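You operate a simulated robot arm through the tools that you are given. There is no shell and no other tool. Be economical: measure what you need, move in short steps, check, and stop when the job is done.

The job below is to be done with a simulated robot arm. You get a single attempt, and the scene is never put back.

Task
Swap the brown sticker on the blue box for the teal sticker.
Fine: peel the brown one off into the large bay, lay the new one on the lid, roll it down with the black roller and put the roller back; the lid ends shut.

The check looks at the end state, three seconds after you hand in, the way a careful person would. Anything else that was tipped, shoved, dropped, spilled or broken makes it a failure. A push-on lid holds only when it is set on centred and level and pressed home; a screw cap is set on level and turned clockwise until tight.

Robot
A 7-joint arm with a two-finger parallel gripper, fixed in place. Base frame: the origin is at the foot of the arm, x ahead of it, y to its left, z up; the work surface is at about z = 0.86. Units: m, rad, N and s.
With the tool pointing down near the work surface it reaches from about 0.46 to 0.92 m from the base axis. Its first joint turns from -2.007 to 2.007 rad. Payload 3.91 kg.
The tool frame sits at the grasp point between the pads (the TCP): z along the fingers, y along the line on which they close. The tips reach 0.03 m beyond it. Largest opening 0.11 m; finger width 0.02, thickness 0.01; the body of the gripper, 0.048 by 0.112 m, starts 0.055 m behind the TCP.
Orientation is told as [roll, pitch, yaw] about the base's x, y, z axes, in that order, counted from this pose: with the fingers straight down and closing along the base's y, the tool's x points along the base's -x, its y along +y and its z along -z.

Tools
- The arm moves only by the tool servo_tool. Its argument "increments" is a list that holds one entry, the list of rows, each a list of 7 numbers: the turn, a rotation vector about the tool's x, y, z in rad, then the shift along the tool's x, y, z in m, then the finger opening in m, from 0 to 0.11. In form: [[[rx, ry, rz, dx, dy, dz, jaw], ...]]. A call has 1 to 10 rows; each row shifts and turns the commanded pose from where the row before left it, along the tool's axes as they then stand. Rows are played at 5 a second. More than 0.05 m and 0.15 rad between two rows, or a gripper value outside its range, and nothing of the call is played. Where a pose cannot be reached the arm comes as near as it can. A force on the tool above 40 N (or 10 N above the force at the start of the call, whichever is more), or a blocked arm, ends the call early, and 0.2 s more pass. Each finger travels about 0.153 m/s and halts on what it meets, pressing with about 31 N; the grip force reading is that of the motor and also rises with nothing between the fingers. The clock runs only during rows and for 0.2 s after the last one: add rows that do not move to give the fingers time. The reply holds the time, the measured pose of the TCP, the force on the tool along the base axes, the opening and the grip force, in the units named above and with some noise.
- Cameras (640 x 400 px; columns grow to the right, rows downward): "scene" is fixed at [0.0507, 0.5003, 1.476]; the picture's right is [-0.36, -0.93, 0.00], its down [-0.61, 0.23, -0.76] and it looks along [0.71, -0.27, -0.65] (base axes); focal length 259 px, centre (320, 200). "wrist" rides on the gripper at [-0.036, 0, -0.057] in the tool frame; the picture's right is [0.00, -1.00, 0.00], its down [0.97, 0.00, -0.24] and it looks along [0.24, 0.00, 0.97] (tool axes); focal length 218 px, centre (320, 200). There is no depth. A picture from a camera that has moved, and an enlarged one, comes with that camera's place and axes in the base frame and with its lens.
- snapshot(camera): a new picture of that camera. No time passes.
- move_column(by): slides the trunk up (or, below 0, down) by that many m; the arm rides with it, the base frame stays. It gives what a move gives, with no picture.
- inspect(camera, box): a new picture of the part [left, top, right, bottom] of that camera's present view, enlarged. No time passes.
- job_done(): hands the job in; it is judged then, once.

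Work in short steps. Places have to be worked out from the pictures, the camera data and where the tool is seen: move nearer, look again, correct. Check each grasp and each placing, and mend what went wrong. You have 120 turns and 68 pictures in all, those below and enlarged ones among them. Open the gripper and draw the arm clear of the work before you hand the job in, unless the task says otherwise; then end with one line.

The tools are called after "Call:" by a JSON object that holds its "name" and its "arguments". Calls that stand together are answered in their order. servo_tool: Moves the arm, as the interface text tells. Its arguments: {"type":"object","properties":{"increments":{"type":"array"}},"required":["increments"]} The other tools are called the same way: move_column (by) slides the trunk up or down; snapshot (camera) takes a picture; inspect (camera, box) takes an enlarged picture of a part of a camera's view; job_done () hands the job in.

At the start:

```text
t: 0.0
tool_pos: [0.4406, 0.2448, 1.2453]
ee_rot: [0.001, -0.001, 0.0]
contact_force: [-0.5, 0.7, 0.6]
grip_width: 0.1101
gripper_force: 0.1
trunk travel left (down, up): [-0.825, 0.165]
```

scene: 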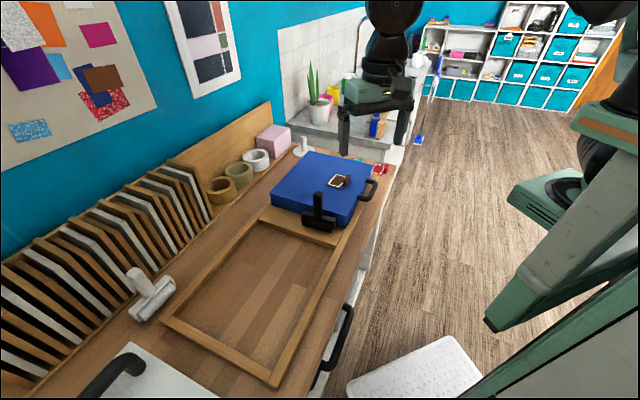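
wrist: 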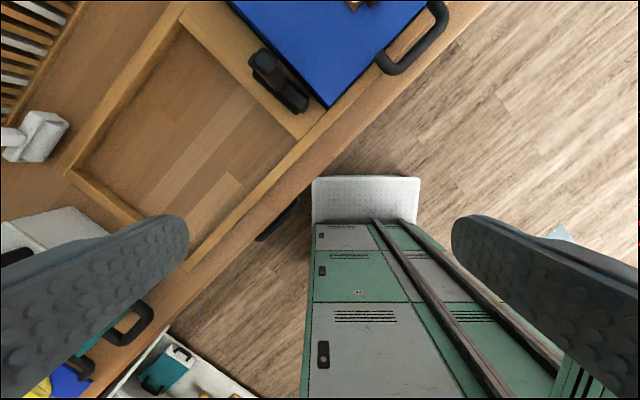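

I start by enlarging the scene around the blue box and the tray.

Call:
{"name": "inspect", "arguments": {"camera": "scene", "box": [240, 120, 420, 250]}}

Call:
{"name": "inspect", "arguments": {"camera": "scene", "box": [60, 160, 360, 400]}}

```text
3.08 times, centred on (330, 185) of scene
camera zoom: at [0.0507, 0.5003, 1.476], right [-0.36, -0.93, 0.0], down [-0.61, 0.23, -0.76], along [0.71, -0.27, -0.65], focal length 798 px, centre (289, 246)
```

zoom: 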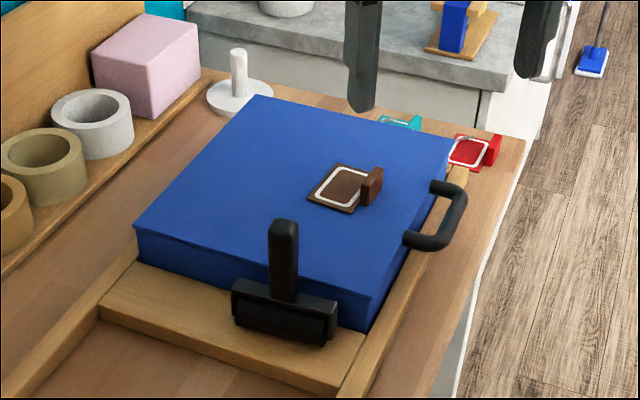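

```text
1.67 times, centred on (210, 280) of scene
camera zoom: at [0.0507, 0.5003, 1.476], right [-0.36, -0.93, 0.0], down [-0.61, 0.23, -0.76], along [0.71, -0.27, -0.65], focal length 432 px, centre (503, 67)
```

zoom: 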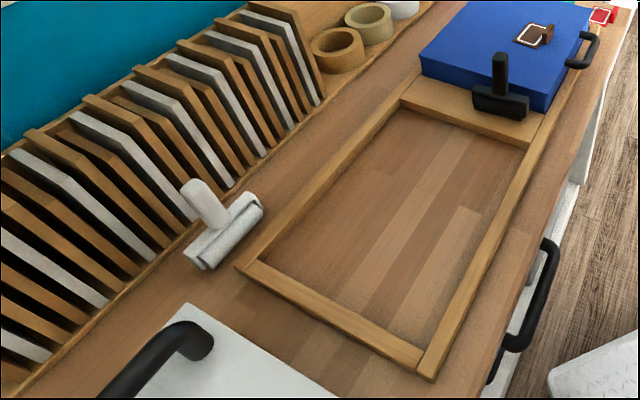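

Working from the scene view, the bench runs diagonally and the brown sticker is near (0.69, 0.18). I move the tool over the box at height to look down.

Call:
{"name": "servo_tool", "arguments": {"increments": [[[0, 0, 0, -0.045, -0.01, 0, 0.11], [0, 0, 0, -0.045, -0.01, 0, 0.11], [0, 0, 0, -0.045, -0.01, 0, 0.11], [0, 0, 0, -0.045, -0.01, 0, 0.11], [0, 0, 0, -0.045, -0.01, 0, 0.11], [0, 0, 0, 0, 0, 0, 0.11]]]}}

Call:
{"name": "snapshot", "arguments": {"camera": "wrist"}}

```text
t: 1.4
tool_pos: [0.6652, 0.1926, 1.2457]
ee_rot: [-0.001, 0.001, -0.001]
contact_force: [0.5, -0.1, 0.5]
grip_width: 0.1101
gripper_force: 0.0
trunk travel left (down, up): [-0.825, 0.165]
```

```text
63 pictures are left
camera wrist: at [0.701, 0.1923, 1.3015], right [0.0, -1.0, 0.0], down [-0.97, 0.0, 0.24], along [-0.24, 0.0, -0.97], focal length 218 px, centre (320, 200)
```

wrist: 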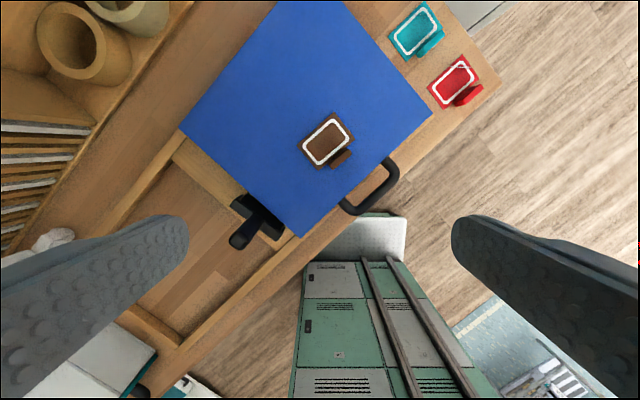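

The lid top is at z≈0.935, the brown sticker near (0.709, 0.181) and the teal one near (0.888, 0.027) on the bench. I enlarge the stickers for their tab shapes.

Call:
{"name": "inspect", "arguments": {"camera": "wrist", "box": [270, 90, 410, 190]}}

Call:
{"name": "inspect", "arguments": {"camera": "wrist", "box": [370, 0, 500, 110]}}

Call:
{"name": "inspect", "arguments": {"camera": "scene", "box": [290, 150, 410, 240]}}

```text
4.00 times, centred on (340, 140) of wrist
camera zoom: at [0.701, 0.1923, 1.3015], right [0.0, -1.0, 0.0], down [-0.97, 0.0, 0.24], along [-0.24, 0.0, -0.97], focal length 873 px, centre (240, 440)
```

zoom: 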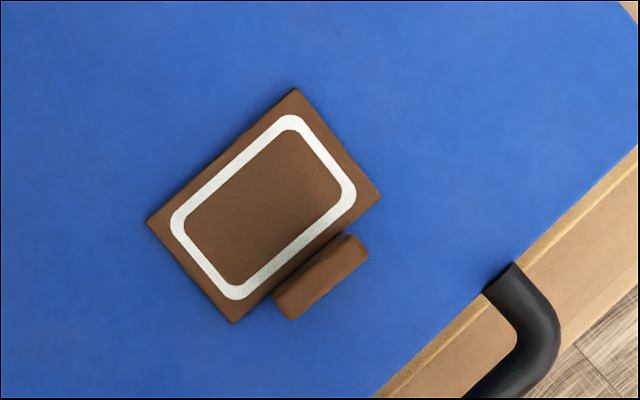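

```text
3.64 times, centred on (435, 55) of wrist
camera zoom: at [0.701, 0.1923, 1.3015], right [0.0, -1.0, 0.0], down [-0.97, 0.0, 0.24], along [-0.24, 0.0, -0.97], focal length 794 px, centre (-98, 727)
```

zoom: 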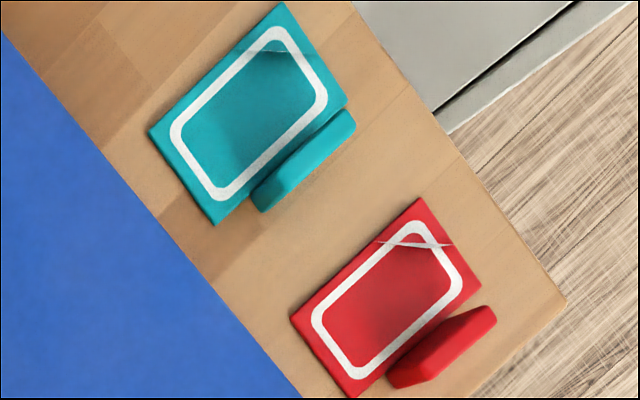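

```text
4.44 times, centred on (350, 195) of scene
camera zoom: at [0.0507, 0.5003, 1.476], right [-0.36, -0.93, 0.0], down [-0.61, 0.23, -0.76], along [0.71, -0.27, -0.65], focal length 1153 px, centre (187, 222)
```

zoom: 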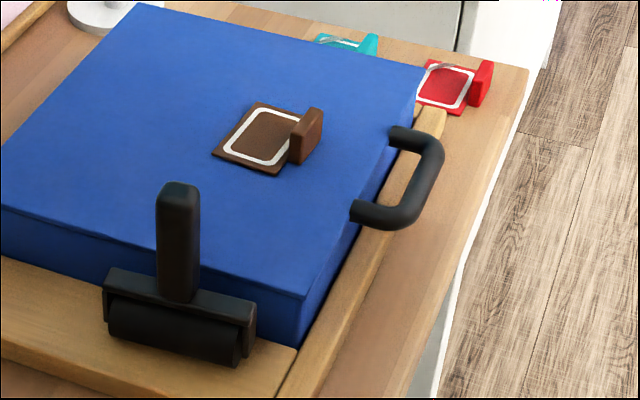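

The brown tab sits around (0.682, 0.161), with its thickness along (0.772, 0.636). I yaw to -50.5° to match and go down to z≈1.10 above it.

Call:
{"name": "servo_tool", "arguments": {"increments": [[[0, 0, 0.147, 0, 0, 0, 0.06], [0, 0, 0.147, 0, 0, 0, 0.06], [0, 0, 0.147, 0, 0, 0, 0.06], [0, 0, 0.147, 0, 0, 0, 0.06], [0, 0, 0.147, 0, 0, 0, 0.06], [0, 0, 0.146, 0, 0, 0, 0.06], [0, 0, 0, -0.012, -0.002, 0.045, 0.05], [0, 0, 0, -0.012, -0.002, 0.045, 0.05], [0, 0, 0, -0.0115, -0.003, 0.045, 0.05], [0, 0, 0, 0, 0, 0.011, 0.05]]]}}

Call:
{"name": "snapshot", "arguments": {"camera": "wrist"}}

```text
t: 3.6
tool_pos: [0.683, 0.1609, 1.1013]
ee_rot: [0.001, 0.001, -0.88]
contact_force: [-0.1, 0.0, -1.0]
grip_width: 0.0501
gripper_force: 0.1
trunk travel left (down, up): [-0.825, 0.165]
```

```text
59 pictures are left
camera wrist: at [0.7054, 0.1323, 1.1573], right [-0.77, -0.64, 0.0], down [-0.62, 0.75, 0.24], along [-0.15, 0.19, -0.97], focal length 218 px, centre (320, 200)
```

wrist: 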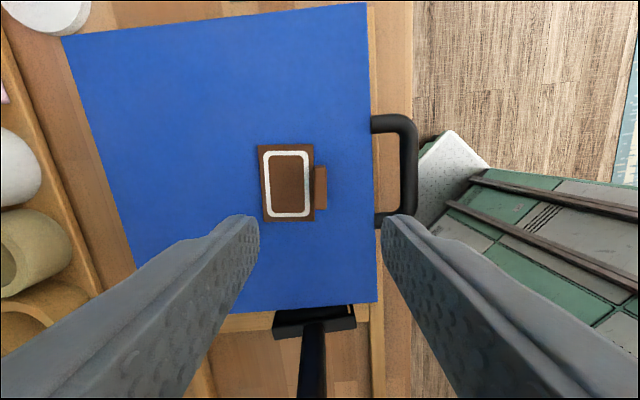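

The tab lies right below the TCP (computed 0.683, 0.161). I descend to z≈0.985 and check.

Call:
{"name": "servo_tool", "arguments": {"increments": [[[0, 0, 0, 0, 0, 0.04, 0.05], [0, 0, 0, 0, 0, 0.04, 0.05], [0, 0, 0, 0, 0, 0.03, 0.05], [0, 0, 0, 0, 0, 0.006, 0.05], [0, 0, 0, 0, 0, 0, 0.05]]]}}

Call:
{"name": "snapshot", "arguments": {"camera": "wrist"}}

Call:
{"name": "inspect", "arguments": {"camera": "scene", "box": [290, 130, 410, 220]}}

```text
t: 4.8
tool_pos: [0.6826, 0.1611, 0.984]
ee_rot: [-0.001, 0.0, -0.881]
contact_force: [0.3, -0.5, 0.2]
grip_width: 0.0503
gripper_force: 0.0
trunk travel left (down, up): [-0.825, 0.165]
```

```text
58 pictures are left
camera wrist: at [0.7058, 0.1325, 1.0401], right [-0.77, -0.64, 0.0], down [-0.62, 0.75, 0.24], along [-0.15, 0.19, -0.97], focal length 218 px, centre (320, 200)
```

wrist: 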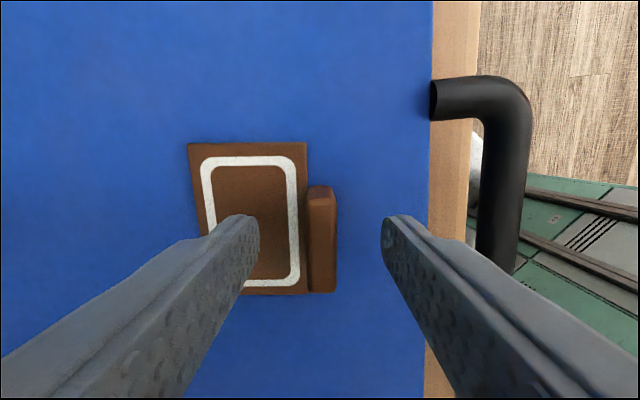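

```text
4.44 times, centred on (350, 175) of scene
camera zoom: at [0.0507, 0.5003, 1.476], right [-0.36, -0.93, 0.0], down [-0.61, 0.23, -0.76], along [0.71, -0.27, -0.65], focal length 1153 px, centre (187, 311)
```

zoom: 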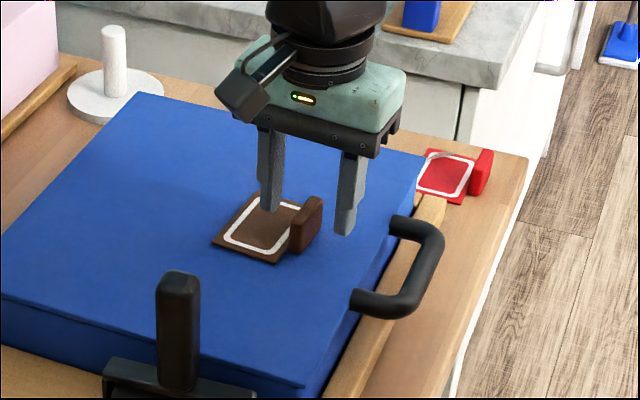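

The tab is centred between the fingers and the tips are ~0.018 above the lid. I descend 13 mm and close.

Call:
{"name": "servo_tool", "arguments": {"increments": [[[0, 0, 0, 0, 0, 0.007, 0.05], [0, 0, 0, 0, 0, 0.006, 0.05], [0, 0, 0, 0, 0, 0, 0.03], [0, 0, 0, 0, 0, 0, 0.015], [0, 0, 0, 0, 0, 0, 0.004], [0, 0, 0, 0, 0, 0, 0.004]]]}}

Call:
{"name": "snapshot", "arguments": {"camera": "wrist"}}

```text
t: 6.2
tool_pos: [0.6809, 0.1616, 0.9708]
ee_rot: [0.002, -0.001, -0.878]
contact_force: [-1.0, -0.3, 0.5]
grip_width: 0.0104
gripper_force: 31.2
trunk travel left (down, up): [-0.825, 0.165]
```

```text
56 pictures are left
camera wrist: at [0.7049, 0.133, 1.0262], right [-0.77, -0.64, 0.0], down [-0.62, 0.75, 0.24], along [-0.15, 0.19, -0.97], focal length 218 px, centre (320, 200)
```

wrist: 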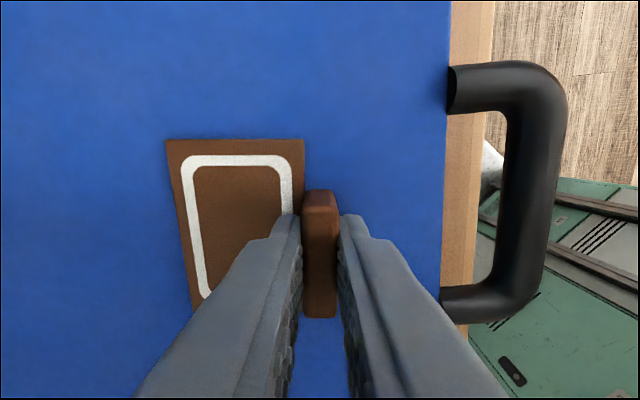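

The grip holds on the tab (10.4 mm opening). I peel by pivoting about the sticker's far edge, tab side up first.

Call:
{"name": "servo_tool", "arguments": {"increments": [[[0.07, 0, 0, 0, 0.0026, -0.0041, 0.004], [0.07, 0, 0, 0, 0.0026, -0.0041, 0.004], [0.07, 0, 0, 0, 0.0026, -0.0041, 0.004], [0, 0, 0, 0, 0, 0, 0.004]]]}}

Call:
{"name": "inspect", "arguments": {"camera": "scene", "box": [290, 130, 410, 220]}}

```text
t: 7.2
tool_pos: [0.6885, 0.1667, 0.9808]
ee_rot: [-0.209, 0.003, -0.882]
contact_force: [-0.9, -0.7, 0.7]
grip_width: 0.0108
gripper_force: 31.1
trunk travel left (down, up): [-0.825, 0.165]
```

```text
4.44 times, centred on (350, 175) of scene
camera zoom: at [0.0507, 0.5003, 1.476], right [-0.36, -0.93, 0.0], down [-0.61, 0.23, -0.76], along [0.71, -0.27, -0.65], focal length 1153 px, centre (187, 311)
```

zoom: 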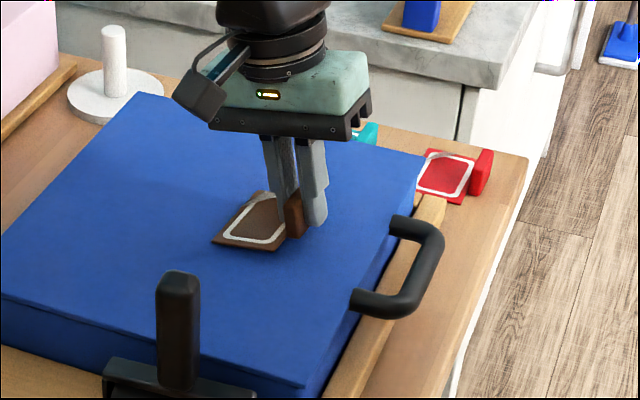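

It is coming off with hardly any force. I pivot a bit more, then lift straight along base z.

Call:
{"name": "servo_tool", "arguments": {"increments": [[[0.08, 0, 0, 0, 0.003, -0.006, 0.004], [0.08, 0, 0, 0, 0.002, -0.012, 0.004], [0, 0, 0, 0, -0.007, -0.018, 0.004], [-0.12, 0, 0, 0, -0.006, -0.03, 0.004], [-0.12, 0, 0, 0, -0.005, -0.035, 0.004], [-0.13, 0, 0, 0, 0, -0.04, 0.004], [0, 0, 0, 0, 0, -0.03, 0.004]]]}}

Call:
{"name": "snapshot", "arguments": {"camera": "wrist"}}

Call:
{"name": "snapshot", "arguments": {"camera": "scene"}}

```text
t: 8.8
tool_pos: [0.709, 0.1803, 1.1532]
ee_rot: [0.001, 0.001, -0.883]
contact_force: [-0.4, -0.3, -0.3]
grip_width: 0.0104
gripper_force: 30.9
trunk travel left (down, up): [-0.825, 0.165]
```

```text
54 pictures are left
camera wrist: at [0.7321, 0.1527, 1.2089], right [-0.77, -0.64, 0.0], down [-0.62, 0.75, 0.24], along [-0.15, 0.19, -0.97], focal length 218 px, centre (320, 200)
```

wrist: 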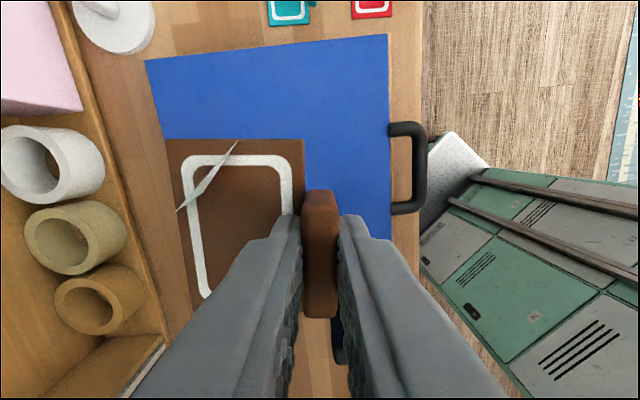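

```text
53 pictures are left
```

scene: 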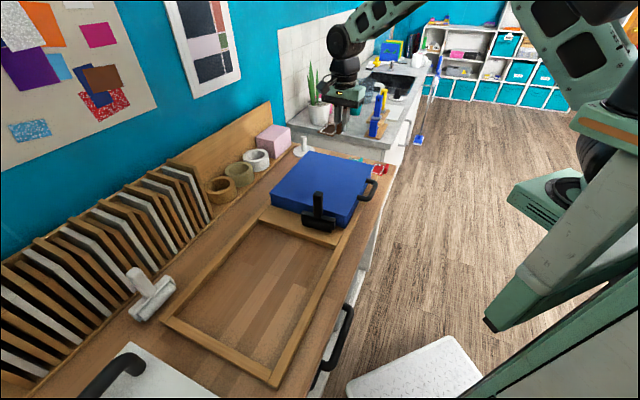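

The brown sticker is off and held, and the box has not moved. I carry it along the bench to above the large framed bay, around (0.47, 0.49).

Call:
{"name": "servo_tool", "arguments": {"increments": [[[0, 0, 0, 0.0435, 0.0014, 0, 0.004], [0, 0, 0, 0.0435, 0.0014, 0, 0.004], [0, 0, 0, 0.0435, 0.0014, 0, 0.004], [0, 0, 0, 0.0435, 0.0014, 0, 0.004], [0, 0, 0, 0.0435, 0.0014, 0, 0.004], [0, 0, 0, 0.0435, 0.0014, 0, 0.004], [0, 0, 0, 0.0435, 0.0014, 0, 0.004], [0, 0, 0, 0.0435, 0.0014, 0, 0.004], [0, 0, 0, 0.0435, 0.0014, 0, 0.004], [0, 0, 0, 0, 0, 0, 0.004]]]}}

Call:
{"name": "snapshot", "arguments": {"camera": "wrist"}}

```text
t: 11.0
tool_pos: [0.465, 0.4924, 1.1525]
ee_rot: [0.002, -0.001, -0.882]
contact_force: [0.3, 0.3, 0.0]
grip_width: 0.0105
gripper_force: 31.0
trunk travel left (down, up): [-0.825, 0.165]
```

```text
52 pictures are left
camera wrist: at [0.4881, 0.4643, 1.2093], right [-0.77, -0.64, 0.0], down [-0.62, 0.75, 0.24], along [-0.15, 0.19, -0.97], focal length 218 px, centre (320, 200)
```

wrist: 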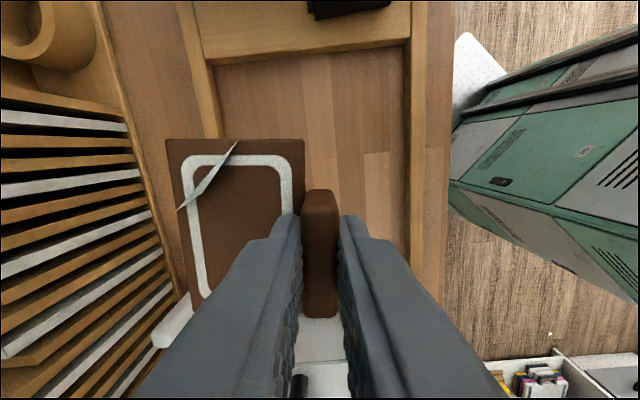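

The bay is about 0.27 wide and its centreline passes near (0.475, 0.488). I shift 25 mm in tool -y to centre the sticker and lower to z≈0.93.

Call:
{"name": "servo_tool", "arguments": {"increments": [[[0, 0, 0, 0, -0.025, 0, 0.004], [0, 0, 0, 0, 0, 0.045, 0.004], [0, 0, 0, 0, 0, 0.045, 0.004], [0, 0, 0, 0, 0, 0.045, 0.004], [0, 0, 0, 0, 0, 0.045, 0.004], [0, 0, 0, 0, 0, 0.04, 0.004], [0, 0, 0, 0, 0, 0, 0.004]]]}}

Call:
{"name": "snapshot", "arguments": {"camera": "scene"}}

Call:
{"name": "snapshot", "arguments": {"camera": "wrist"}}

```text
t: 12.6
tool_pos: [0.4524, 0.481, 0.9337]
ee_rot: [0.002, 0.0, -0.881]
contact_force: [0.6, 0.1, 0.2]
grip_width: 0.0107
gripper_force: 30.9
trunk travel left (down, up): [-0.825, 0.165]
```

```text
51 pictures are left
```

scene: 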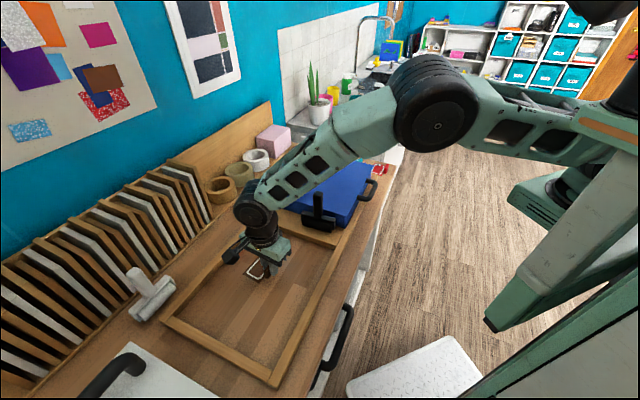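

```text
50 pictures are left
camera wrist: at [0.4757, 0.4516, 0.9891], right [-0.77, -0.64, 0.0], down [-0.62, 0.75, 0.24], along [-0.15, 0.19, -0.97], focal length 218 px, centre (320, 200)
```

wrist: 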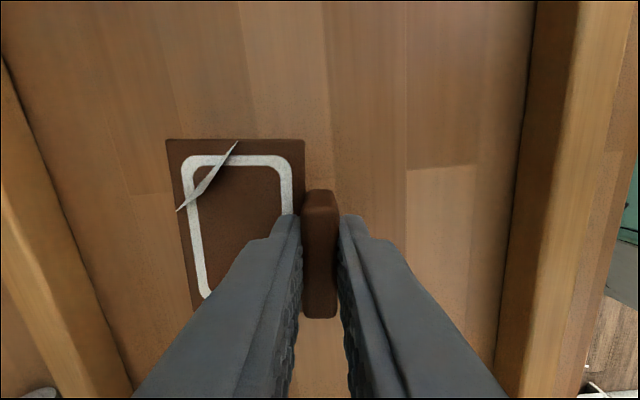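

Well inside the bay. I lower the remaining distance in small steps until light contact.

Call:
{"name": "servo_tool", "arguments": {"increments": [[[0, 0, 0, 0, 0, 0.02, 0.004], [0, 0, 0, 0, 0, 0.01, 0.004], [0, 0, 0, 0, 0, 0.004, 0.004], [0, 0, 0, 0, 0, 0.002, 0.004], [0, 0, 0, 0, 0, 0, 0.004]]]}}

Call:
{"name": "inspect", "arguments": {"camera": "scene", "box": [210, 220, 320, 300]}}

```text
t: 13.8
tool_pos: [0.4492, 0.4777, 0.8961]
ee_rot: [0.001, 0.0, -0.881]
contact_force: [0.5, -0.3, -0.8]
grip_width: 0.0106
gripper_force: 30.5
trunk travel left (down, up): [-0.825, 0.165]
```

```text
5.00 times, centred on (265, 260) of scene
camera zoom: at [0.0507, 0.5003, 1.476], right [-0.36, -0.93, 0.0], down [-0.61, 0.23, -0.76], along [0.71, -0.27, -0.65], focal length 1297 px, centre (595, -100)
```

zoom: 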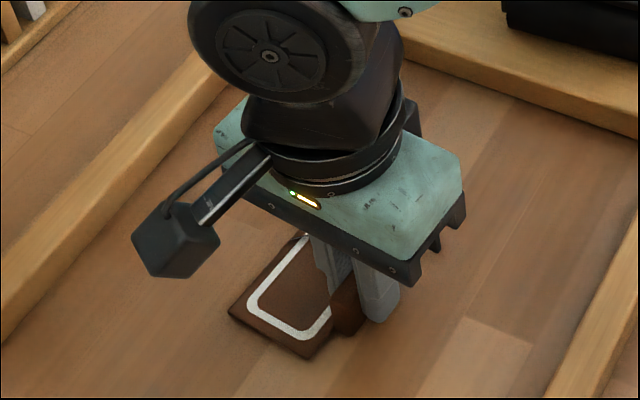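

Close to the floor but no contact yet. I go 2 mm at a time and watch the force.

Call:
{"name": "servo_tool", "arguments": {"increments": [[[0, 0, 0, 0, 0, 0.002, 0.004], [0, 0, 0, 0, 0, 0.001, 0.004], [0, 0, 0, 0, 0, 0.001, 0.004], [0, 0, 0, 0, 0, 0, 0.004]]]}}

```text
t: 14.8
tool_pos: [0.4501, 0.4759, 0.8933]
ee_rot: [0.005, 0.0, -0.881]
contact_force: [0.2, -3.7, 12.7]
grip_width: 0.0105
gripper_force: 31.0
trunk travel left (down, up): [-0.825, 0.165]
```

Contact at z=0.893 (12.7 N): the sticker is on the bay floor. I open modestly and rise.

Call:
{"name": "servo_tool", "arguments": {"increments": [[[0, 0, 0, 0, 0, -0.002, 0.01], [0, 0, 0, 0, 0, 0, 0.03], [0, 0, 0, 0, 0, 0, 0.035], [0, 0, 0, 0, 0, -0.02, 0.035], [0, 0, 0, 0, 0, -0.045, 0.035], [0, 0, 0, 0, 0, -0.045, 0.035], [0, 0, 0, 0, 0, -0.045, 0.035], [0, 0, 0, 0, 0, -0.045, 0.035], [0, 0, 0, 0, 0, -0.045, 0.035], [0, 0, 0, 0, 0, 0, 0.035]]]}}

Call:
{"name": "snapshot", "arguments": {"camera": "wrist"}}

```text
t: 17.0
tool_pos: [0.4484, 0.4771, 1.1347]
ee_rot: [0.0, -0.003, -0.887]
contact_force: [-0.4, -0.3, 1.0]
grip_width: 0.0349
gripper_force: 0.1
trunk travel left (down, up): [-0.825, 0.165]
```

```text
48 pictures are left
camera wrist: at [0.4717, 0.4484, 1.1916], right [-0.78, -0.63, 0.0], down [-0.61, 0.75, 0.24], along [-0.15, 0.18, -0.97], focal length 218 px, centre (320, 200)
```

wrist: 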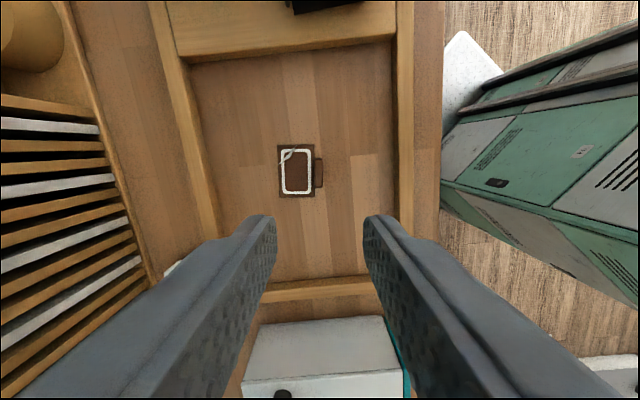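

Brown lies flat in the bay. Now I go to the teal tab, estimated at (0.869, 0.004); two moves along the bench, z≈1.15.

Call:
{"name": "servo_tool", "arguments": {"increments": [[[0, 0, 0, -0.045, 0.002, -0.015, 0.05], [0, 0, 0, -0.045, 0.002, 0, 0.05], [0, 0, 0, -0.045, 0.002, 0, 0.05], [0, 0, 0, -0.045, 0.002, 0, 0.05], [0, 0, 0, -0.045, 0.002, 0, 0.05], [0, 0, 0, -0.045, 0.002, 0, 0.05], [0, 0, 0, -0.045, 0.002, 0, 0.05], [0, 0, 0, -0.045, 0.002, 0, 0.05], [0, 0, 0, -0.045, 0.002, 0, 0.05], [0, 0, 0, -0.045, 0.002, 0, 0.05]]]}}

Call:
{"name": "servo_tool", "arguments": {"increments": [[[0, 0, 0, -0.045, 0.002, 0, 0.05], [0, 0, 0, -0.045, 0.002, 0, 0.05], [0, 0, 0, -0.045, 0.002, 0, 0.05], [0, 0, 0, -0.045, 0.002, 0, 0.05], [0, 0, -0.05, 0, 0, 0.03, 0.05], [0, 0, 0, 0, 0, 0.04, 0.05], [0, 0, 0, 0, 0, 0, 0.05]]]}}

Call:
{"name": "snapshot", "arguments": {"camera": "wrist"}}

```text
t: 19.2
tool_pos: [0.7475, 0.1431, 1.1513]
ee_rot: [0.002, 0.001, -0.88]
contact_force: [-1.2, 0.9, -1.2]
grip_width: 0.0501
gripper_force: 0.2
trunk travel left (down, up): [-0.825, 0.165]
```

```text
t: 20.8
tool_pos: [0.8693, 0.0111, 1.081]
ee_rot: [0.001, 0.001, -0.83]
contact_force: [-1.2, 0.0, 0.6]
grip_width: 0.0502
gripper_force: 0.1
trunk travel left (down, up): [-0.825, 0.165]
```

```text
47 pictures are left
camera wrist: at [0.8939, -0.0158, 1.1384], right [-0.74, -0.67, 0.0], down [-0.65, 0.72, 0.24], along [-0.16, 0.18, -0.97], focal length 218 px, centre (320, 200)
```

wrist: 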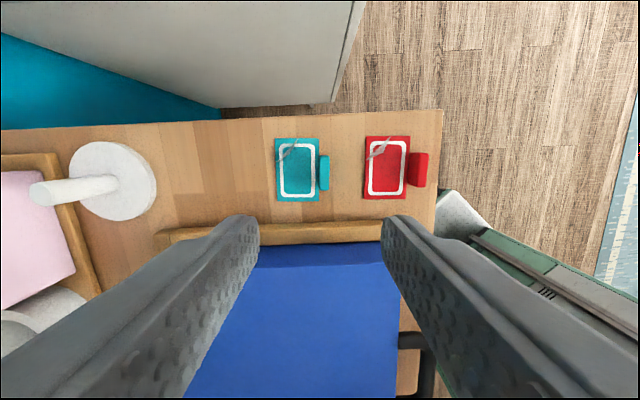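

The tab is confirmed at (0.870, 0.004). I correct by a few mm and descend to z≈0.92 for a check.

Call:
{"name": "servo_tool", "arguments": {"increments": [[[0, 0, 0, -0.006, -0.004, 0.03, 0.044], [0, 0, 0, 0, 0, 0.045, 0.044], [0, 0, 0, 0, 0, 0.045, 0.044], [0, 0, 0, 0, 0, 0.04, 0.044], [0, 0, 0, 0, 0, 0, 0.044]]]}}

Call:
{"name": "snapshot", "arguments": {"camera": "wrist"}}

```text
t: 22.0
tool_pos: [0.8733, 0.0006, 0.9222]
ee_rot: [0.002, 0.0, -0.831]
contact_force: [0.3, -0.3, 0.7]
grip_width: 0.044
gripper_force: 0.1
trunk travel left (down, up): [-0.825, 0.165]
```

```text
46 pictures are left
camera wrist: at [0.8965, -0.0261, 0.9792], right [-0.74, -0.67, 0.0], down [-0.65, 0.72, 0.24], along [-0.16, 0.18, -0.97], focal length 218 px, centre (320, 200)
```

wrist: 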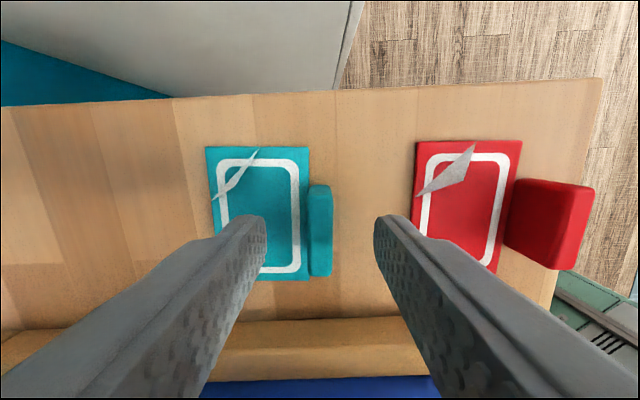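

The tab is centred between fingers; TCP overshot ~5 mm in tool -x. I correct that, descend to z≈0.896 and close.

Call:
{"name": "servo_tool", "arguments": {"increments": [[[0, 0, 0, 0.005, 0, 0.01, 0.044], [0, 0, 0, 0, 0, 0.012, 0.044], [0, 0, 0, 0, 0, 0.004, 0.044], [0, 0, 0, 0, 0, 0, 0.03], [0, 0, 0, 0, 0, 0, 0.015], [0, 0, 0, 0, 0, 0, 0.004], [0, 0, 0, 0, 0, 0, 0.004]]]}}

Call:
{"name": "snapshot", "arguments": {"camera": "wrist"}}

```text
t: 23.6
tool_pos: [0.8687, 0.0044, 0.896]
ee_rot: [0.002, 0.001, -0.831]
contact_force: [-0.7, 0.2, 0.3]
grip_width: 0.0104
gripper_force: 30.7
trunk travel left (down, up): [-0.825, 0.165]
```

```text
45 pictures are left
camera wrist: at [0.8924, -0.0222, 0.9524], right [-0.74, -0.67, 0.0], down [-0.65, 0.72, 0.24], along [-0.16, 0.18, -0.97], focal length 218 px, centre (320, 200)
```

wrist: 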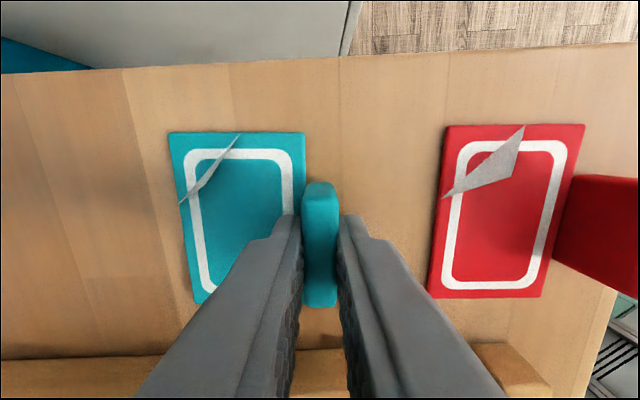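

Teal is gripped. I lift slowly then up to z≈1.10.

Call:
{"name": "servo_tool", "arguments": {"increments": [[[0.03, 0, 0, 0, 0.001, -0.003, 0.004], [-0.03, 0, 0, 0, 0, -0.01, 0.004], [0, 0, 0, 0, 0, -0.03, 0.004], [0, 0, 0, 0, 0, -0.045, 0.004], [0, 0, 0, 0, 0, -0.045, 0.004], [0, 0, 0, 0, 0, -0.045, 0.004], [0, 0, 0, 0, 0, -0.03, 0.004], [0, 0, 0, 0, 0, 0, 0.004]]]}}

Call:
{"name": "snapshot", "arguments": {"camera": "wrist"}}

```text
t: 25.4
tool_pos: [0.8696, 0.0068, 1.1067]
ee_rot: [0.001, -0.001, -0.831]
contact_force: [-0.3, 0.6, 0.6]
grip_width: 0.0105
gripper_force: 30.7
trunk travel left (down, up): [-0.825, 0.165]
```

```text
44 pictures are left
camera wrist: at [0.8938, -0.0206, 1.1639], right [-0.74, -0.67, 0.0], down [-0.65, 0.72, 0.24], along [-0.16, 0.18, -0.97], focal length 218 px, centre (320, 200)
```

wrist: 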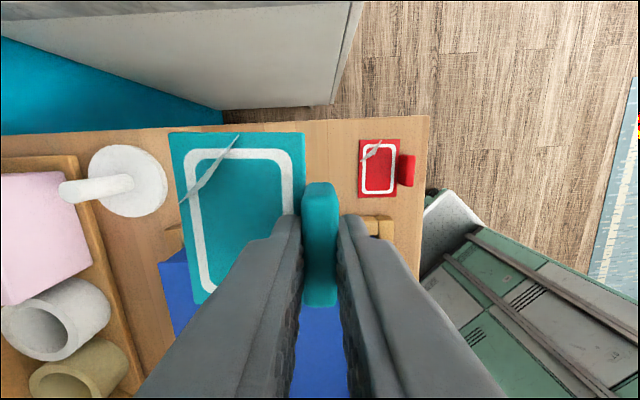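

Held level. I carry it to above the old sticker's place (TCP target 0.679, 0.164, yaw -0.878).

Call:
{"name": "servo_tool", "arguments": {"increments": [[[0, 0, 0, 0.0408, -0.0058, 0, 0.004], [0, 0, 0, 0.0408, -0.0058, 0, 0.004], [0, 0, 0, 0.0408, -0.0058, 0, 0.004], [0, 0, 0, 0.0408, -0.0058, 0, 0.004], [0, 0, 0, 0.0408, -0.0058, 0, 0.004], [0, 0, 0, 0.0408, -0.0058, 0, 0.004], [0, 0, 0.047, 0, 0, 0.03, 0.004], [0, 0, 0, 0, 0, 0.04, 0.004], [0, 0, 0, 0, 0, 0.02, 0.004], [0, 0, 0, 0, 0, 0, 0.004]]]}}

Call:
{"name": "snapshot", "arguments": {"camera": "wrist"}}

```text
t: 27.6
tool_pos: [0.6811, 0.1625, 1.0155]
ee_rot: [0.0, 0.0, -0.877]
contact_force: [1.0, 0.1, 0.1]
grip_width: 0.0102
gripper_force: 30.9
trunk travel left (down, up): [-0.825, 0.165]
```

```text
43 pictures are left
camera wrist: at [0.704, 0.1333, 1.071], right [-0.77, -0.64, 0.0], down [-0.62, 0.75, 0.24], along [-0.15, 0.19, -0.97], focal length 218 px, centre (320, 200)
```

wrist: 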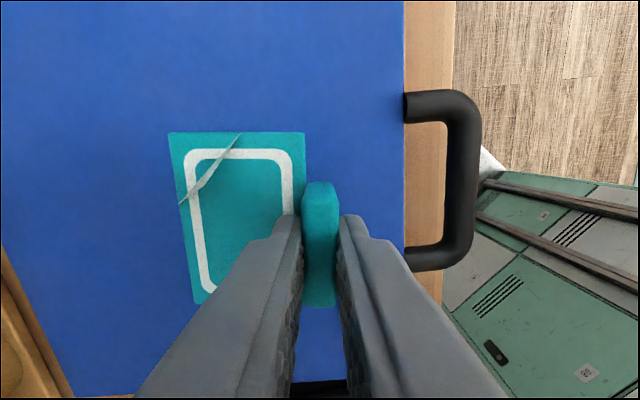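

I trim 3 mm in tool +x and lower to just above the lid, then in 1 mm steps.

Call:
{"name": "servo_tool", "arguments": {"increments": [[[0, 0, 0, 0.003, 0, 0.02, 0.004], [0, 0, 0, 0, 0, 0.012, 0.004], [0, 0, 0, 0, 0, 0.007, 0.004], [0, 0, 0, 0, 0, 0.002, 0.004], [0, 0, 0, 0, 0, 0.001, 0.004], [0, 0, 0, 0, 0, 0, 0.004]]]}}

```text
t: 29.0
tool_pos: [0.6789, 0.1641, 0.9737]
ee_rot: [0.0, 0.0, -0.879]
contact_force: [-0.3, -0.4, -0.8]
grip_width: 0.0103
gripper_force: 31.1
trunk travel left (down, up): [-0.825, 0.165]
```

No contact yet; I continue 1 mm at a time.

Call:
{"name": "servo_tool", "arguments": {"increments": [[[0, 0, 0, 0, 0, 0.001, 0.004], [0, 0, 0, 0, 0, 0, 0.004]]]}}

Call:
{"name": "servo_tool", "arguments": {"increments": [[[0, 0, 0, 0, 0, 0.001, 0.004], [0, 0, 0, 0, 0, 0, 0.004]]]}}

```text
t: 29.6
tool_pos: [0.677, 0.1651, 0.9718]
ee_rot: [0.003, 0.0, -0.879]
contact_force: [1.2, 0.0, -0.3]
grip_width: 0.0101
gripper_force: 31.1
trunk travel left (down, up): [-0.825, 0.165]
```

```text
t: 30.2
tool_pos: [0.6768, 0.1653, 0.9712]
ee_rot: [0.001, 0.0, -0.879]
contact_force: [-0.5, -0.4, -0.5]
grip_width: 0.0103
gripper_force: 31.9
trunk travel left (down, up): [-0.825, 0.165]
```

Still none; two more 1 mm steps.

Call:
{"name": "servo_tool", "arguments": {"increments": [[[0, 0, 0, 0, 0, 0.001, 0.004], [0, 0, 0, 0, 0, 0, 0.004]]]}}

Call:
{"name": "inspect", "arguments": {"camera": "scene", "box": [310, 155, 390, 215]}}

```text
t: 30.8
tool_pos: [0.6771, 0.1646, 0.9717]
ee_rot: [0.001, -0.001, -0.878]
contact_force: [-2.1, -1.4, 7.2]
grip_width: 0.0099
gripper_force: 30.6
trunk travel left (down, up): [-0.825, 0.165]
```

```text
6.67 times, centred on (350, 185) of scene
camera zoom: at [0.0507, 0.5003, 1.476], right [-0.36, -0.93, 0.0], down [-0.61, 0.23, -0.76], along [0.71, -0.27, -0.65], focal length 1730 px, centre (120, 300)
```

zoom: 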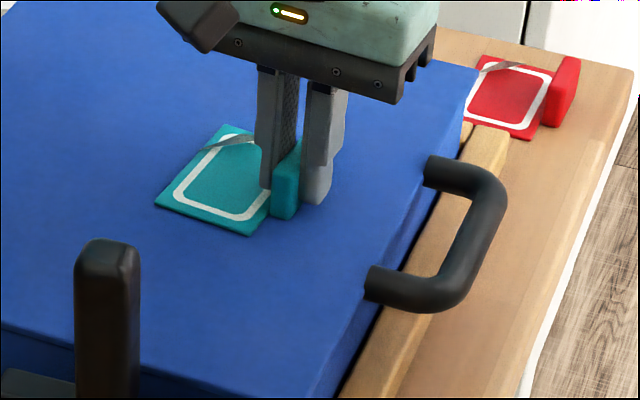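

Contact made (7 N) and the sticker lies flat. I open and rise.

Call:
{"name": "servo_tool", "arguments": {"increments": [[[0, 0, 0, 0, 0, 0, 0.02], [0, 0, 0, 0, 0, 0, 0.035], [0, 0, 0, 0, 0, 0, 0.035], [0, 0, 0, 0, 0, -0.02, 0.035], [0, 0, 0, 0, 0, -0.04, 0.035], [0, 0, 0, 0, 0, -0.04, 0.035], [0, 0, 0, 0, 0, -0.045, 0.035], [0, 0, 0, 0, 0, 0, 0.035]]]}}

Call:
{"name": "snapshot", "arguments": {"camera": "wrist"}}

```text
t: 32.6
tool_pos: [0.6775, 0.1642, 1.1177]
ee_rot: [0.0, -0.002, -0.878]
contact_force: [0.1, 0.9, -0.6]
grip_width: 0.0349
gripper_force: 0.1
trunk travel left (down, up): [-0.825, 0.165]
```

```text
41 pictures are left
camera wrist: at [0.7007, 0.1363, 1.1748], right [-0.77, -0.64, 0.0], down [-0.62, 0.75, 0.24], along [-0.15, 0.18, -0.97], focal length 218 px, centre (320, 200)
```

wrist: 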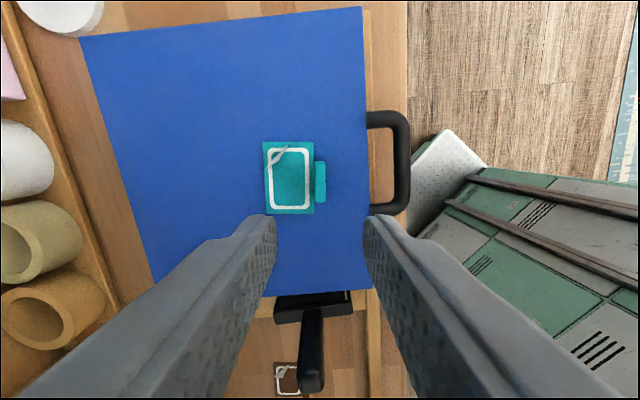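

Teal lies on the lid where brown was. Now I move 0.12 m in tool +x to view the roller and its handle.

Call:
{"name": "servo_tool", "arguments": {"increments": [[[0, 0, 0, 0.04, 0, -0.02, 0.08], [0, 0, 0, 0.04, 0, -0.02, 0.08], [0, 0, 0, 0.04, 0, -0.02, 0.08], [0, 0, 0, 0, 0, 0, 0.08]]]}}

Call:
{"name": "snapshot", "arguments": {"camera": "wrist"}}

Call:
{"name": "inspect", "arguments": {"camera": "scene", "box": [270, 170, 370, 250]}}

```text
t: 33.6
tool_pos: [0.6035, 0.2567, 1.1786]
ee_rot: [0.001, 0.0, -0.879]
contact_force: [1.0, -0.6, 0.2]
grip_width: 0.08
gripper_force: 0.0
trunk travel left (down, up): [-0.825, 0.165]
```

```text
40 pictures are left
camera wrist: at [0.6265, 0.2281, 1.2341], right [-0.77, -0.64, 0.0], down [-0.62, 0.75, 0.24], along [-0.15, 0.19, -0.97], focal length 218 px, centre (320, 200)
```

wrist: 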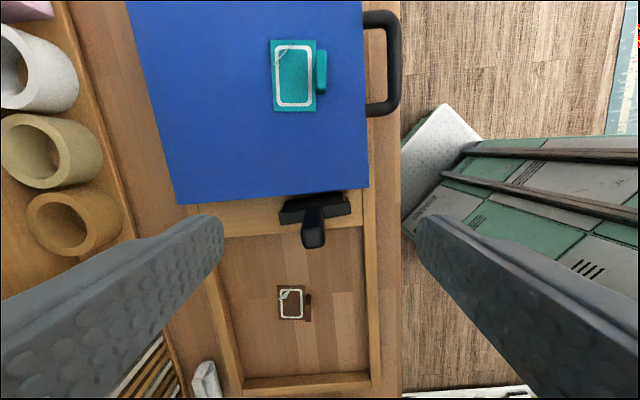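

```text
5.00 times, centred on (320, 210) of scene
camera zoom: at [0.0507, 0.5003, 1.476], right [-0.36, -0.93, 0.0], down [-0.61, 0.23, -0.76], along [0.71, -0.27, -0.65], focal length 1297 px, centre (320, 150)
```

zoom: 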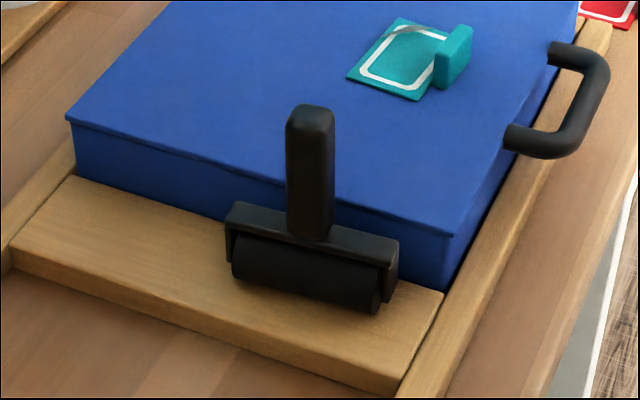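

The handle is vertical at about (0.576, 0.307) from z≈0.935 to 1.02, and the roller axis parallels the box edge (yaw ≈ -0.78). I align above it at z≈1.09 and check.

Call:
{"name": "servo_tool", "arguments": {"increments": [[[0, 0, -0.099, 0, 0, 0, 0.08], [0, 0, 0, 0.03, 0.0083, 0, 0.08], [0, 0, 0, 0.025, 0.008, 0.045, 0.08], [0, 0, 0, 0, 0, 0.04, 0.08], [0, 0, 0, 0, 0, 0, 0.08]]]}}

Call:
{"name": "snapshot", "arguments": {"camera": "wrist"}}

Call:
{"name": "inspect", "arguments": {"camera": "scene", "box": [260, 150, 380, 240]}}

```text
refused: row 3 steps farther than a row can; nothing moved
```

```text
38 pictures are left
camera wrist: at [0.6265, 0.2281, 1.2341], right [-0.77, -0.64, 0.0], down [-0.62, 0.75, 0.24], along [-0.15, 0.19, -0.97], focal length 218 px, centre (320, 200)
```

wrist: 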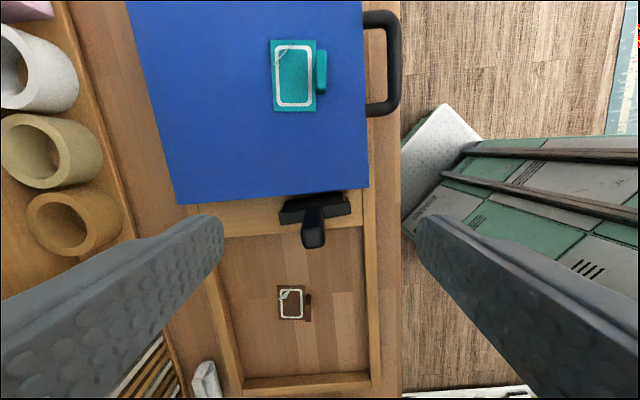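

```text
4.44 times, centred on (320, 195) of scene
camera zoom: at [0.0507, 0.5003, 1.476], right [-0.36, -0.93, 0.0], down [-0.61, 0.23, -0.76], along [0.71, -0.27, -0.65], focal length 1153 px, centre (320, 222)
```

zoom: 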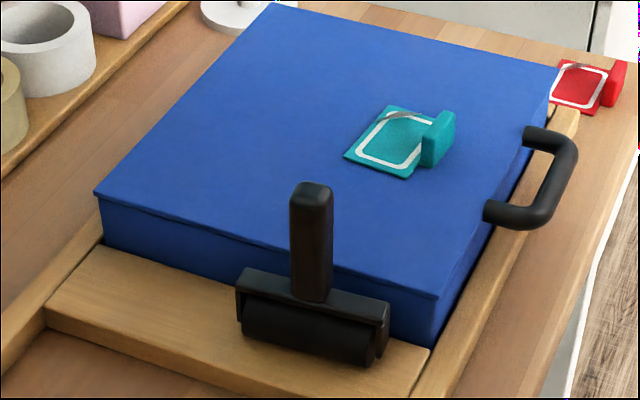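

Refused for the combined step size; I resend with smaller rows.

Call:
{"name": "servo_tool", "arguments": {"increments": [[[0, 0, -0.099, 0, 0, 0, 0.08], [0, 0, 0, 0.03, 0.0083, 0, 0.08], [0, 0, 0, 0.025, 0.008, 0, 0.08], [0, 0, 0, 0, 0, 0.045, 0.08], [0, 0, 0, 0, 0, 0.04, 0.08], [0, 0, 0, 0, 0, 0, 0.08]]]}}

Call:
{"name": "snapshot", "arguments": {"camera": "wrist"}}

Call:
{"name": "inspect", "arguments": {"camera": "scene", "box": [260, 150, 380, 240]}}

```text
t: 35.0
tool_pos: [0.5753, 0.3064, 1.0891]
ee_rot: [0.002, 0.0, -0.781]
contact_force: [0.6, 0.2, 0.3]
grip_width: 0.08
gripper_force: 0.1
trunk travel left (down, up): [-0.825, 0.165]
```

```text
36 pictures are left
camera wrist: at [0.6005, 0.2806, 1.146], right [-0.7, -0.71, 0.0], down [-0.69, 0.68, 0.24], along [-0.17, 0.17, -0.97], focal length 218 px, centre (320, 200)
```

wrist: 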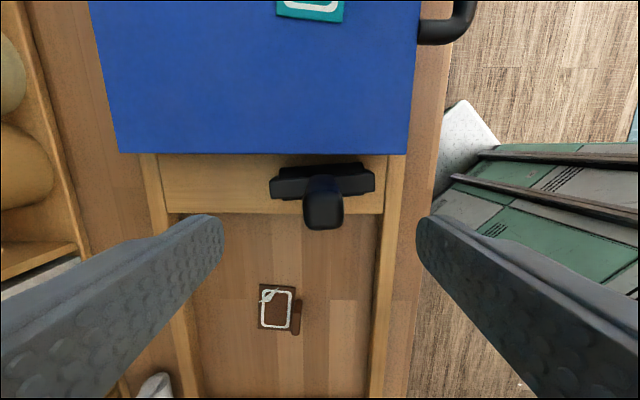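

```text
4.44 times, centred on (320, 195) of scene
camera zoom: at [0.0507, 0.5003, 1.476], right [-0.36, -0.93, 0.0], down [-0.61, 0.23, -0.76], along [0.71, -0.27, -0.65], focal length 1153 px, centre (320, 222)
```

zoom: 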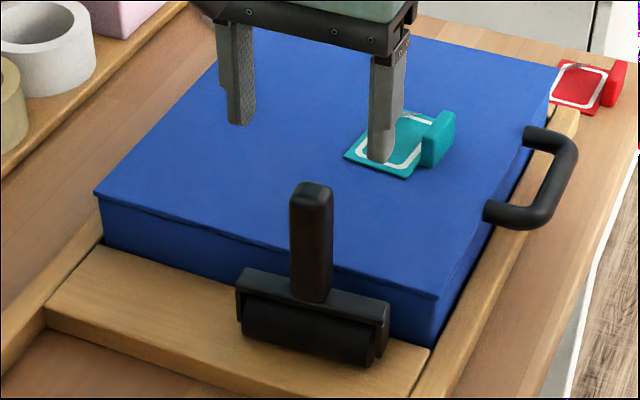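

I enlarge the roller to measure its angle.

Call:
{"name": "inspect", "arguments": {"camera": "wrist", "box": [255, 145, 395, 240]}}

```text
4.21 times, centred on (325, 192) of wrist
camera zoom: at [0.6005, 0.2806, 1.146], right [-0.7, -0.71, 0.0], down [-0.69, 0.68, 0.24], along [-0.17, 0.17, -0.97], focal length 919 px, centre (299, 232)
```

zoom: 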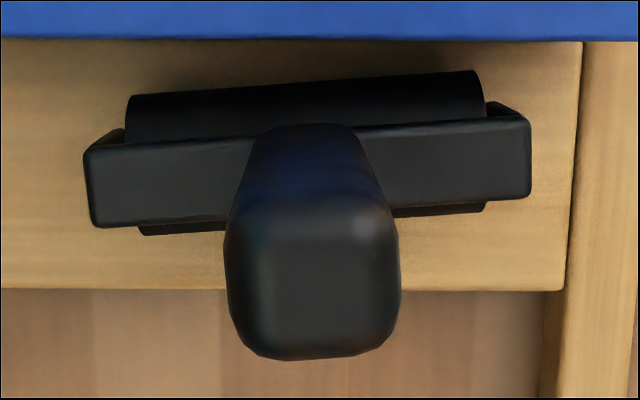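

The roller is turned ~4° more, so I yaw by +0.07, shift ~3 mm to (0.571, 0.3065) and descend to z≈0.985 around the handle.

Call:
{"name": "servo_tool", "arguments": {"increments": [[[0, 0, -0.07, 0, 0, 0, 0.07], [0, 0, 0, 0.0033, -0.0028, 0, 0.07], [0, 0, 0, 0, 0, 0.04, 0.07], [0, 0, 0, 0, 0, 0.04, 0.07], [0, 0, 0, 0, 0, 0.022, 0.07], [0, 0, 0, 0, 0, 0, 0.07]]]}}

Call:
{"name": "snapshot", "arguments": {"camera": "wrist"}}

Call:
{"name": "inspect", "arguments": {"camera": "scene", "box": [260, 150, 380, 240]}}

```text
t: 36.4
tool_pos: [0.5702, 0.308, 0.9907]
ee_rot: [0.002, 0.001, -0.708]
contact_force: [0.2, 0.1, 0.5]
grip_width: 0.0698
gripper_force: 0.1
trunk travel left (down, up): [-0.825, 0.165]
```

```text
33 pictures are left
camera wrist: at [0.5976, 0.2847, 1.0454], right [-0.65, -0.76, 0.0], down [-0.74, 0.63, 0.24], along [-0.18, 0.16, -0.97], focal length 218 px, centre (320, 200)
```

wrist: 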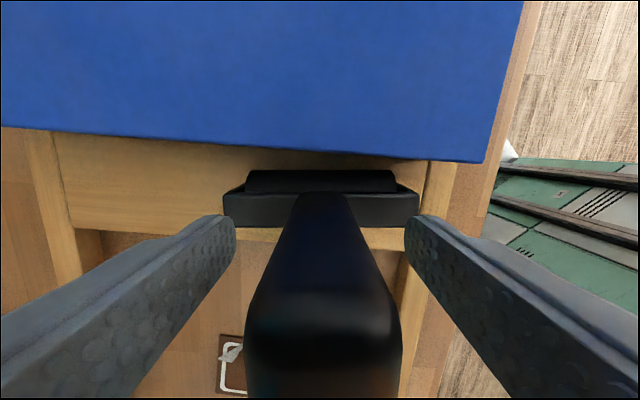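

```text
4.44 times, centred on (320, 195) of scene
camera zoom: at [0.0507, 0.5003, 1.476], right [-0.36, -0.93, 0.0], down [-0.61, 0.23, -0.76], along [0.71, -0.27, -0.65], focal length 1153 px, centre (320, 222)
```

zoom: 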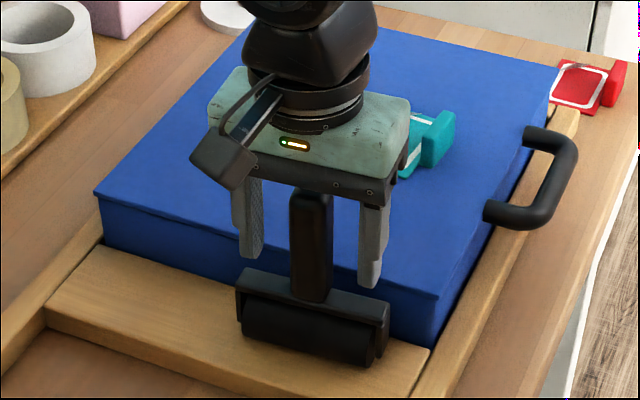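

Aligned and centred. I go 4 mm lower and close on the handle.

Call:
{"name": "servo_tool", "arguments": {"increments": [[[0, 0, 0, 0, 0, 0.004, 0.07], [0, 0, 0, 0, 0, 0, 0.045], [0, 0, 0, 0, 0, 0, 0.03], [0, 0, 0, 0, 0, 0, 0.015], [0, 0, 0, 0, 0, 0, 0.01], [0, 0, 0, 0, 0, 0, 0.01]]]}}

Call:
{"name": "snapshot", "arguments": {"camera": "wrist"}}

```text
t: 37.8
tool_pos: [0.5704, 0.3077, 0.9856]
ee_rot: [0.0, -0.001, -0.709]
contact_force: [0.5, -0.7, 0.0]
grip_width: 0.0259
gripper_force: 30.4
trunk travel left (down, up): [-0.825, 0.165]
```

```text
31 pictures are left
camera wrist: at [0.5974, 0.2842, 1.0414], right [-0.65, -0.76, 0.0], down [-0.74, 0.63, 0.24], along [-0.18, 0.16, -0.97], focal length 218 px, centre (320, 200)
```

wrist: 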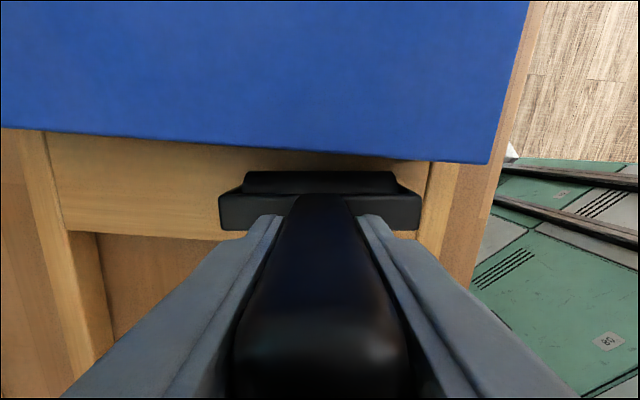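

The handle is gripped (26 mm); home pose noted as (0.5704, 0.3077, 0.9856, yaw -0.709). I lift it 0.11 m.

Call:
{"name": "servo_tool", "arguments": {"increments": [[[0, 0, 0, 0, 0, -0.01, 0.01], [0, 0, 0, 0, 0, -0.02, 0.01], [0, 0, 0, 0, 0, -0.04, 0.01], [0, 0, 0, 0, 0, -0.04, 0.01], [0, 0, 0, 0, 0, 0, 0.01]]]}}

Call:
{"name": "inspect", "arguments": {"camera": "scene", "box": [250, 130, 390, 235]}}

```text
t: 39.0
tool_pos: [0.5717, 0.3078, 1.0938]
ee_rot: [0.001, 0.001, -0.709]
contact_force: [1.1, 0.8, -0.8]
grip_width: 0.0255
gripper_force: 30.9
trunk travel left (down, up): [-0.825, 0.165]
```

```text
3.81 times, centred on (320, 182) of scene
camera zoom: at [0.0507, 0.5003, 1.476], right [-0.36, -0.93, 0.0], down [-0.61, 0.23, -0.76], along [0.71, -0.27, -0.65], focal length 988 px, centre (320, 267)
```

zoom: 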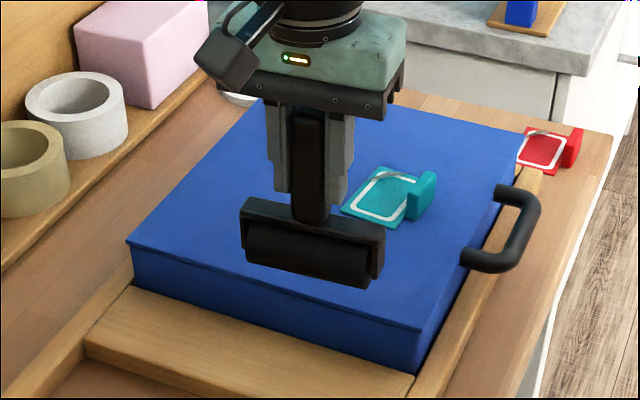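

Lifted cleanly. I turn the roller parallel to the sticker's short side and move it to the near end, offset 31 mm toward the wall so the bracket clears the tab.

Call:
{"name": "servo_tool", "arguments": {"increments": [[[0, 0, 0.085, 0, 0, 0, 0.01], [0, 0, 0.084, 0, 0, 0, 0.01], [0, 0, 0, -0.0406, 0.0182, 0, 0.01], [0, 0, 0, -0.0406, 0.0182, 0, 0.01], [0, 0, 0, -0.0406, 0.0183, 0, 0.01], [0, 0, 0, 0, 0, 0.03, 0.01], [0, 0, 0, 0, 0, 0, 0.01]]]}}

Call:
{"name": "snapshot", "arguments": {"camera": "wrist"}}

Call:
{"name": "inspect", "arguments": {"camera": "scene", "box": [270, 130, 390, 220]}}

```text
t: 40.6
tool_pos: [0.686, 0.247, 1.065]
ee_rot: [0.002, 0.0, -0.878]
contact_force: [-0.3, 0.6, -2.5]
grip_width: 0.0258
gripper_force: 31.2
trunk travel left (down, up): [-0.825, 0.165]
```

```text
29 pictures are left
camera wrist: at [0.7086, 0.2187, 1.1209], right [-0.77, -0.64, 0.0], down [-0.62, 0.75, 0.24], along [-0.15, 0.19, -0.97], focal length 218 px, centre (320, 200)
```

wrist: 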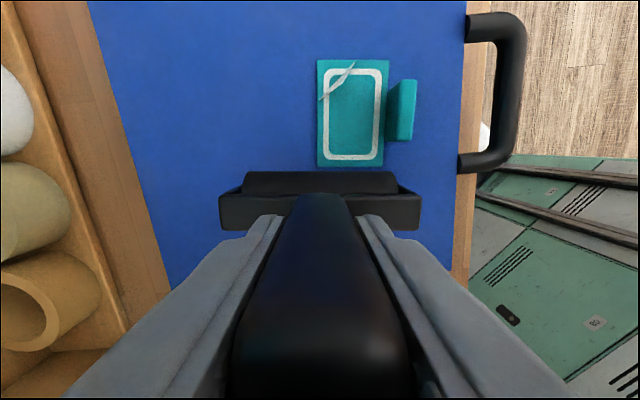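

```text
4.44 times, centred on (330, 175) of scene
camera zoom: at [0.0507, 0.5003, 1.476], right [-0.36, -0.93, 0.0], down [-0.61, 0.23, -0.76], along [0.71, -0.27, -0.65], focal length 1153 px, centre (276, 311)
```

zoom: 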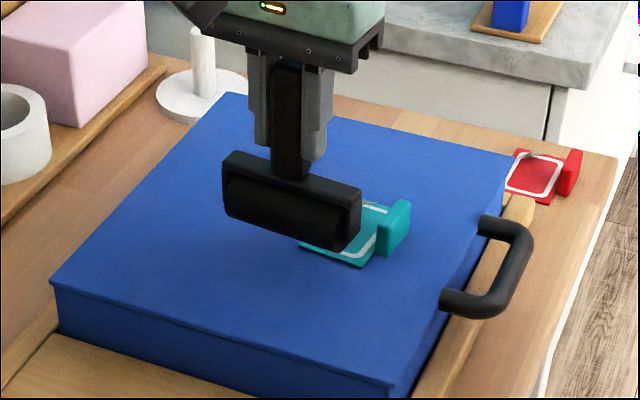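

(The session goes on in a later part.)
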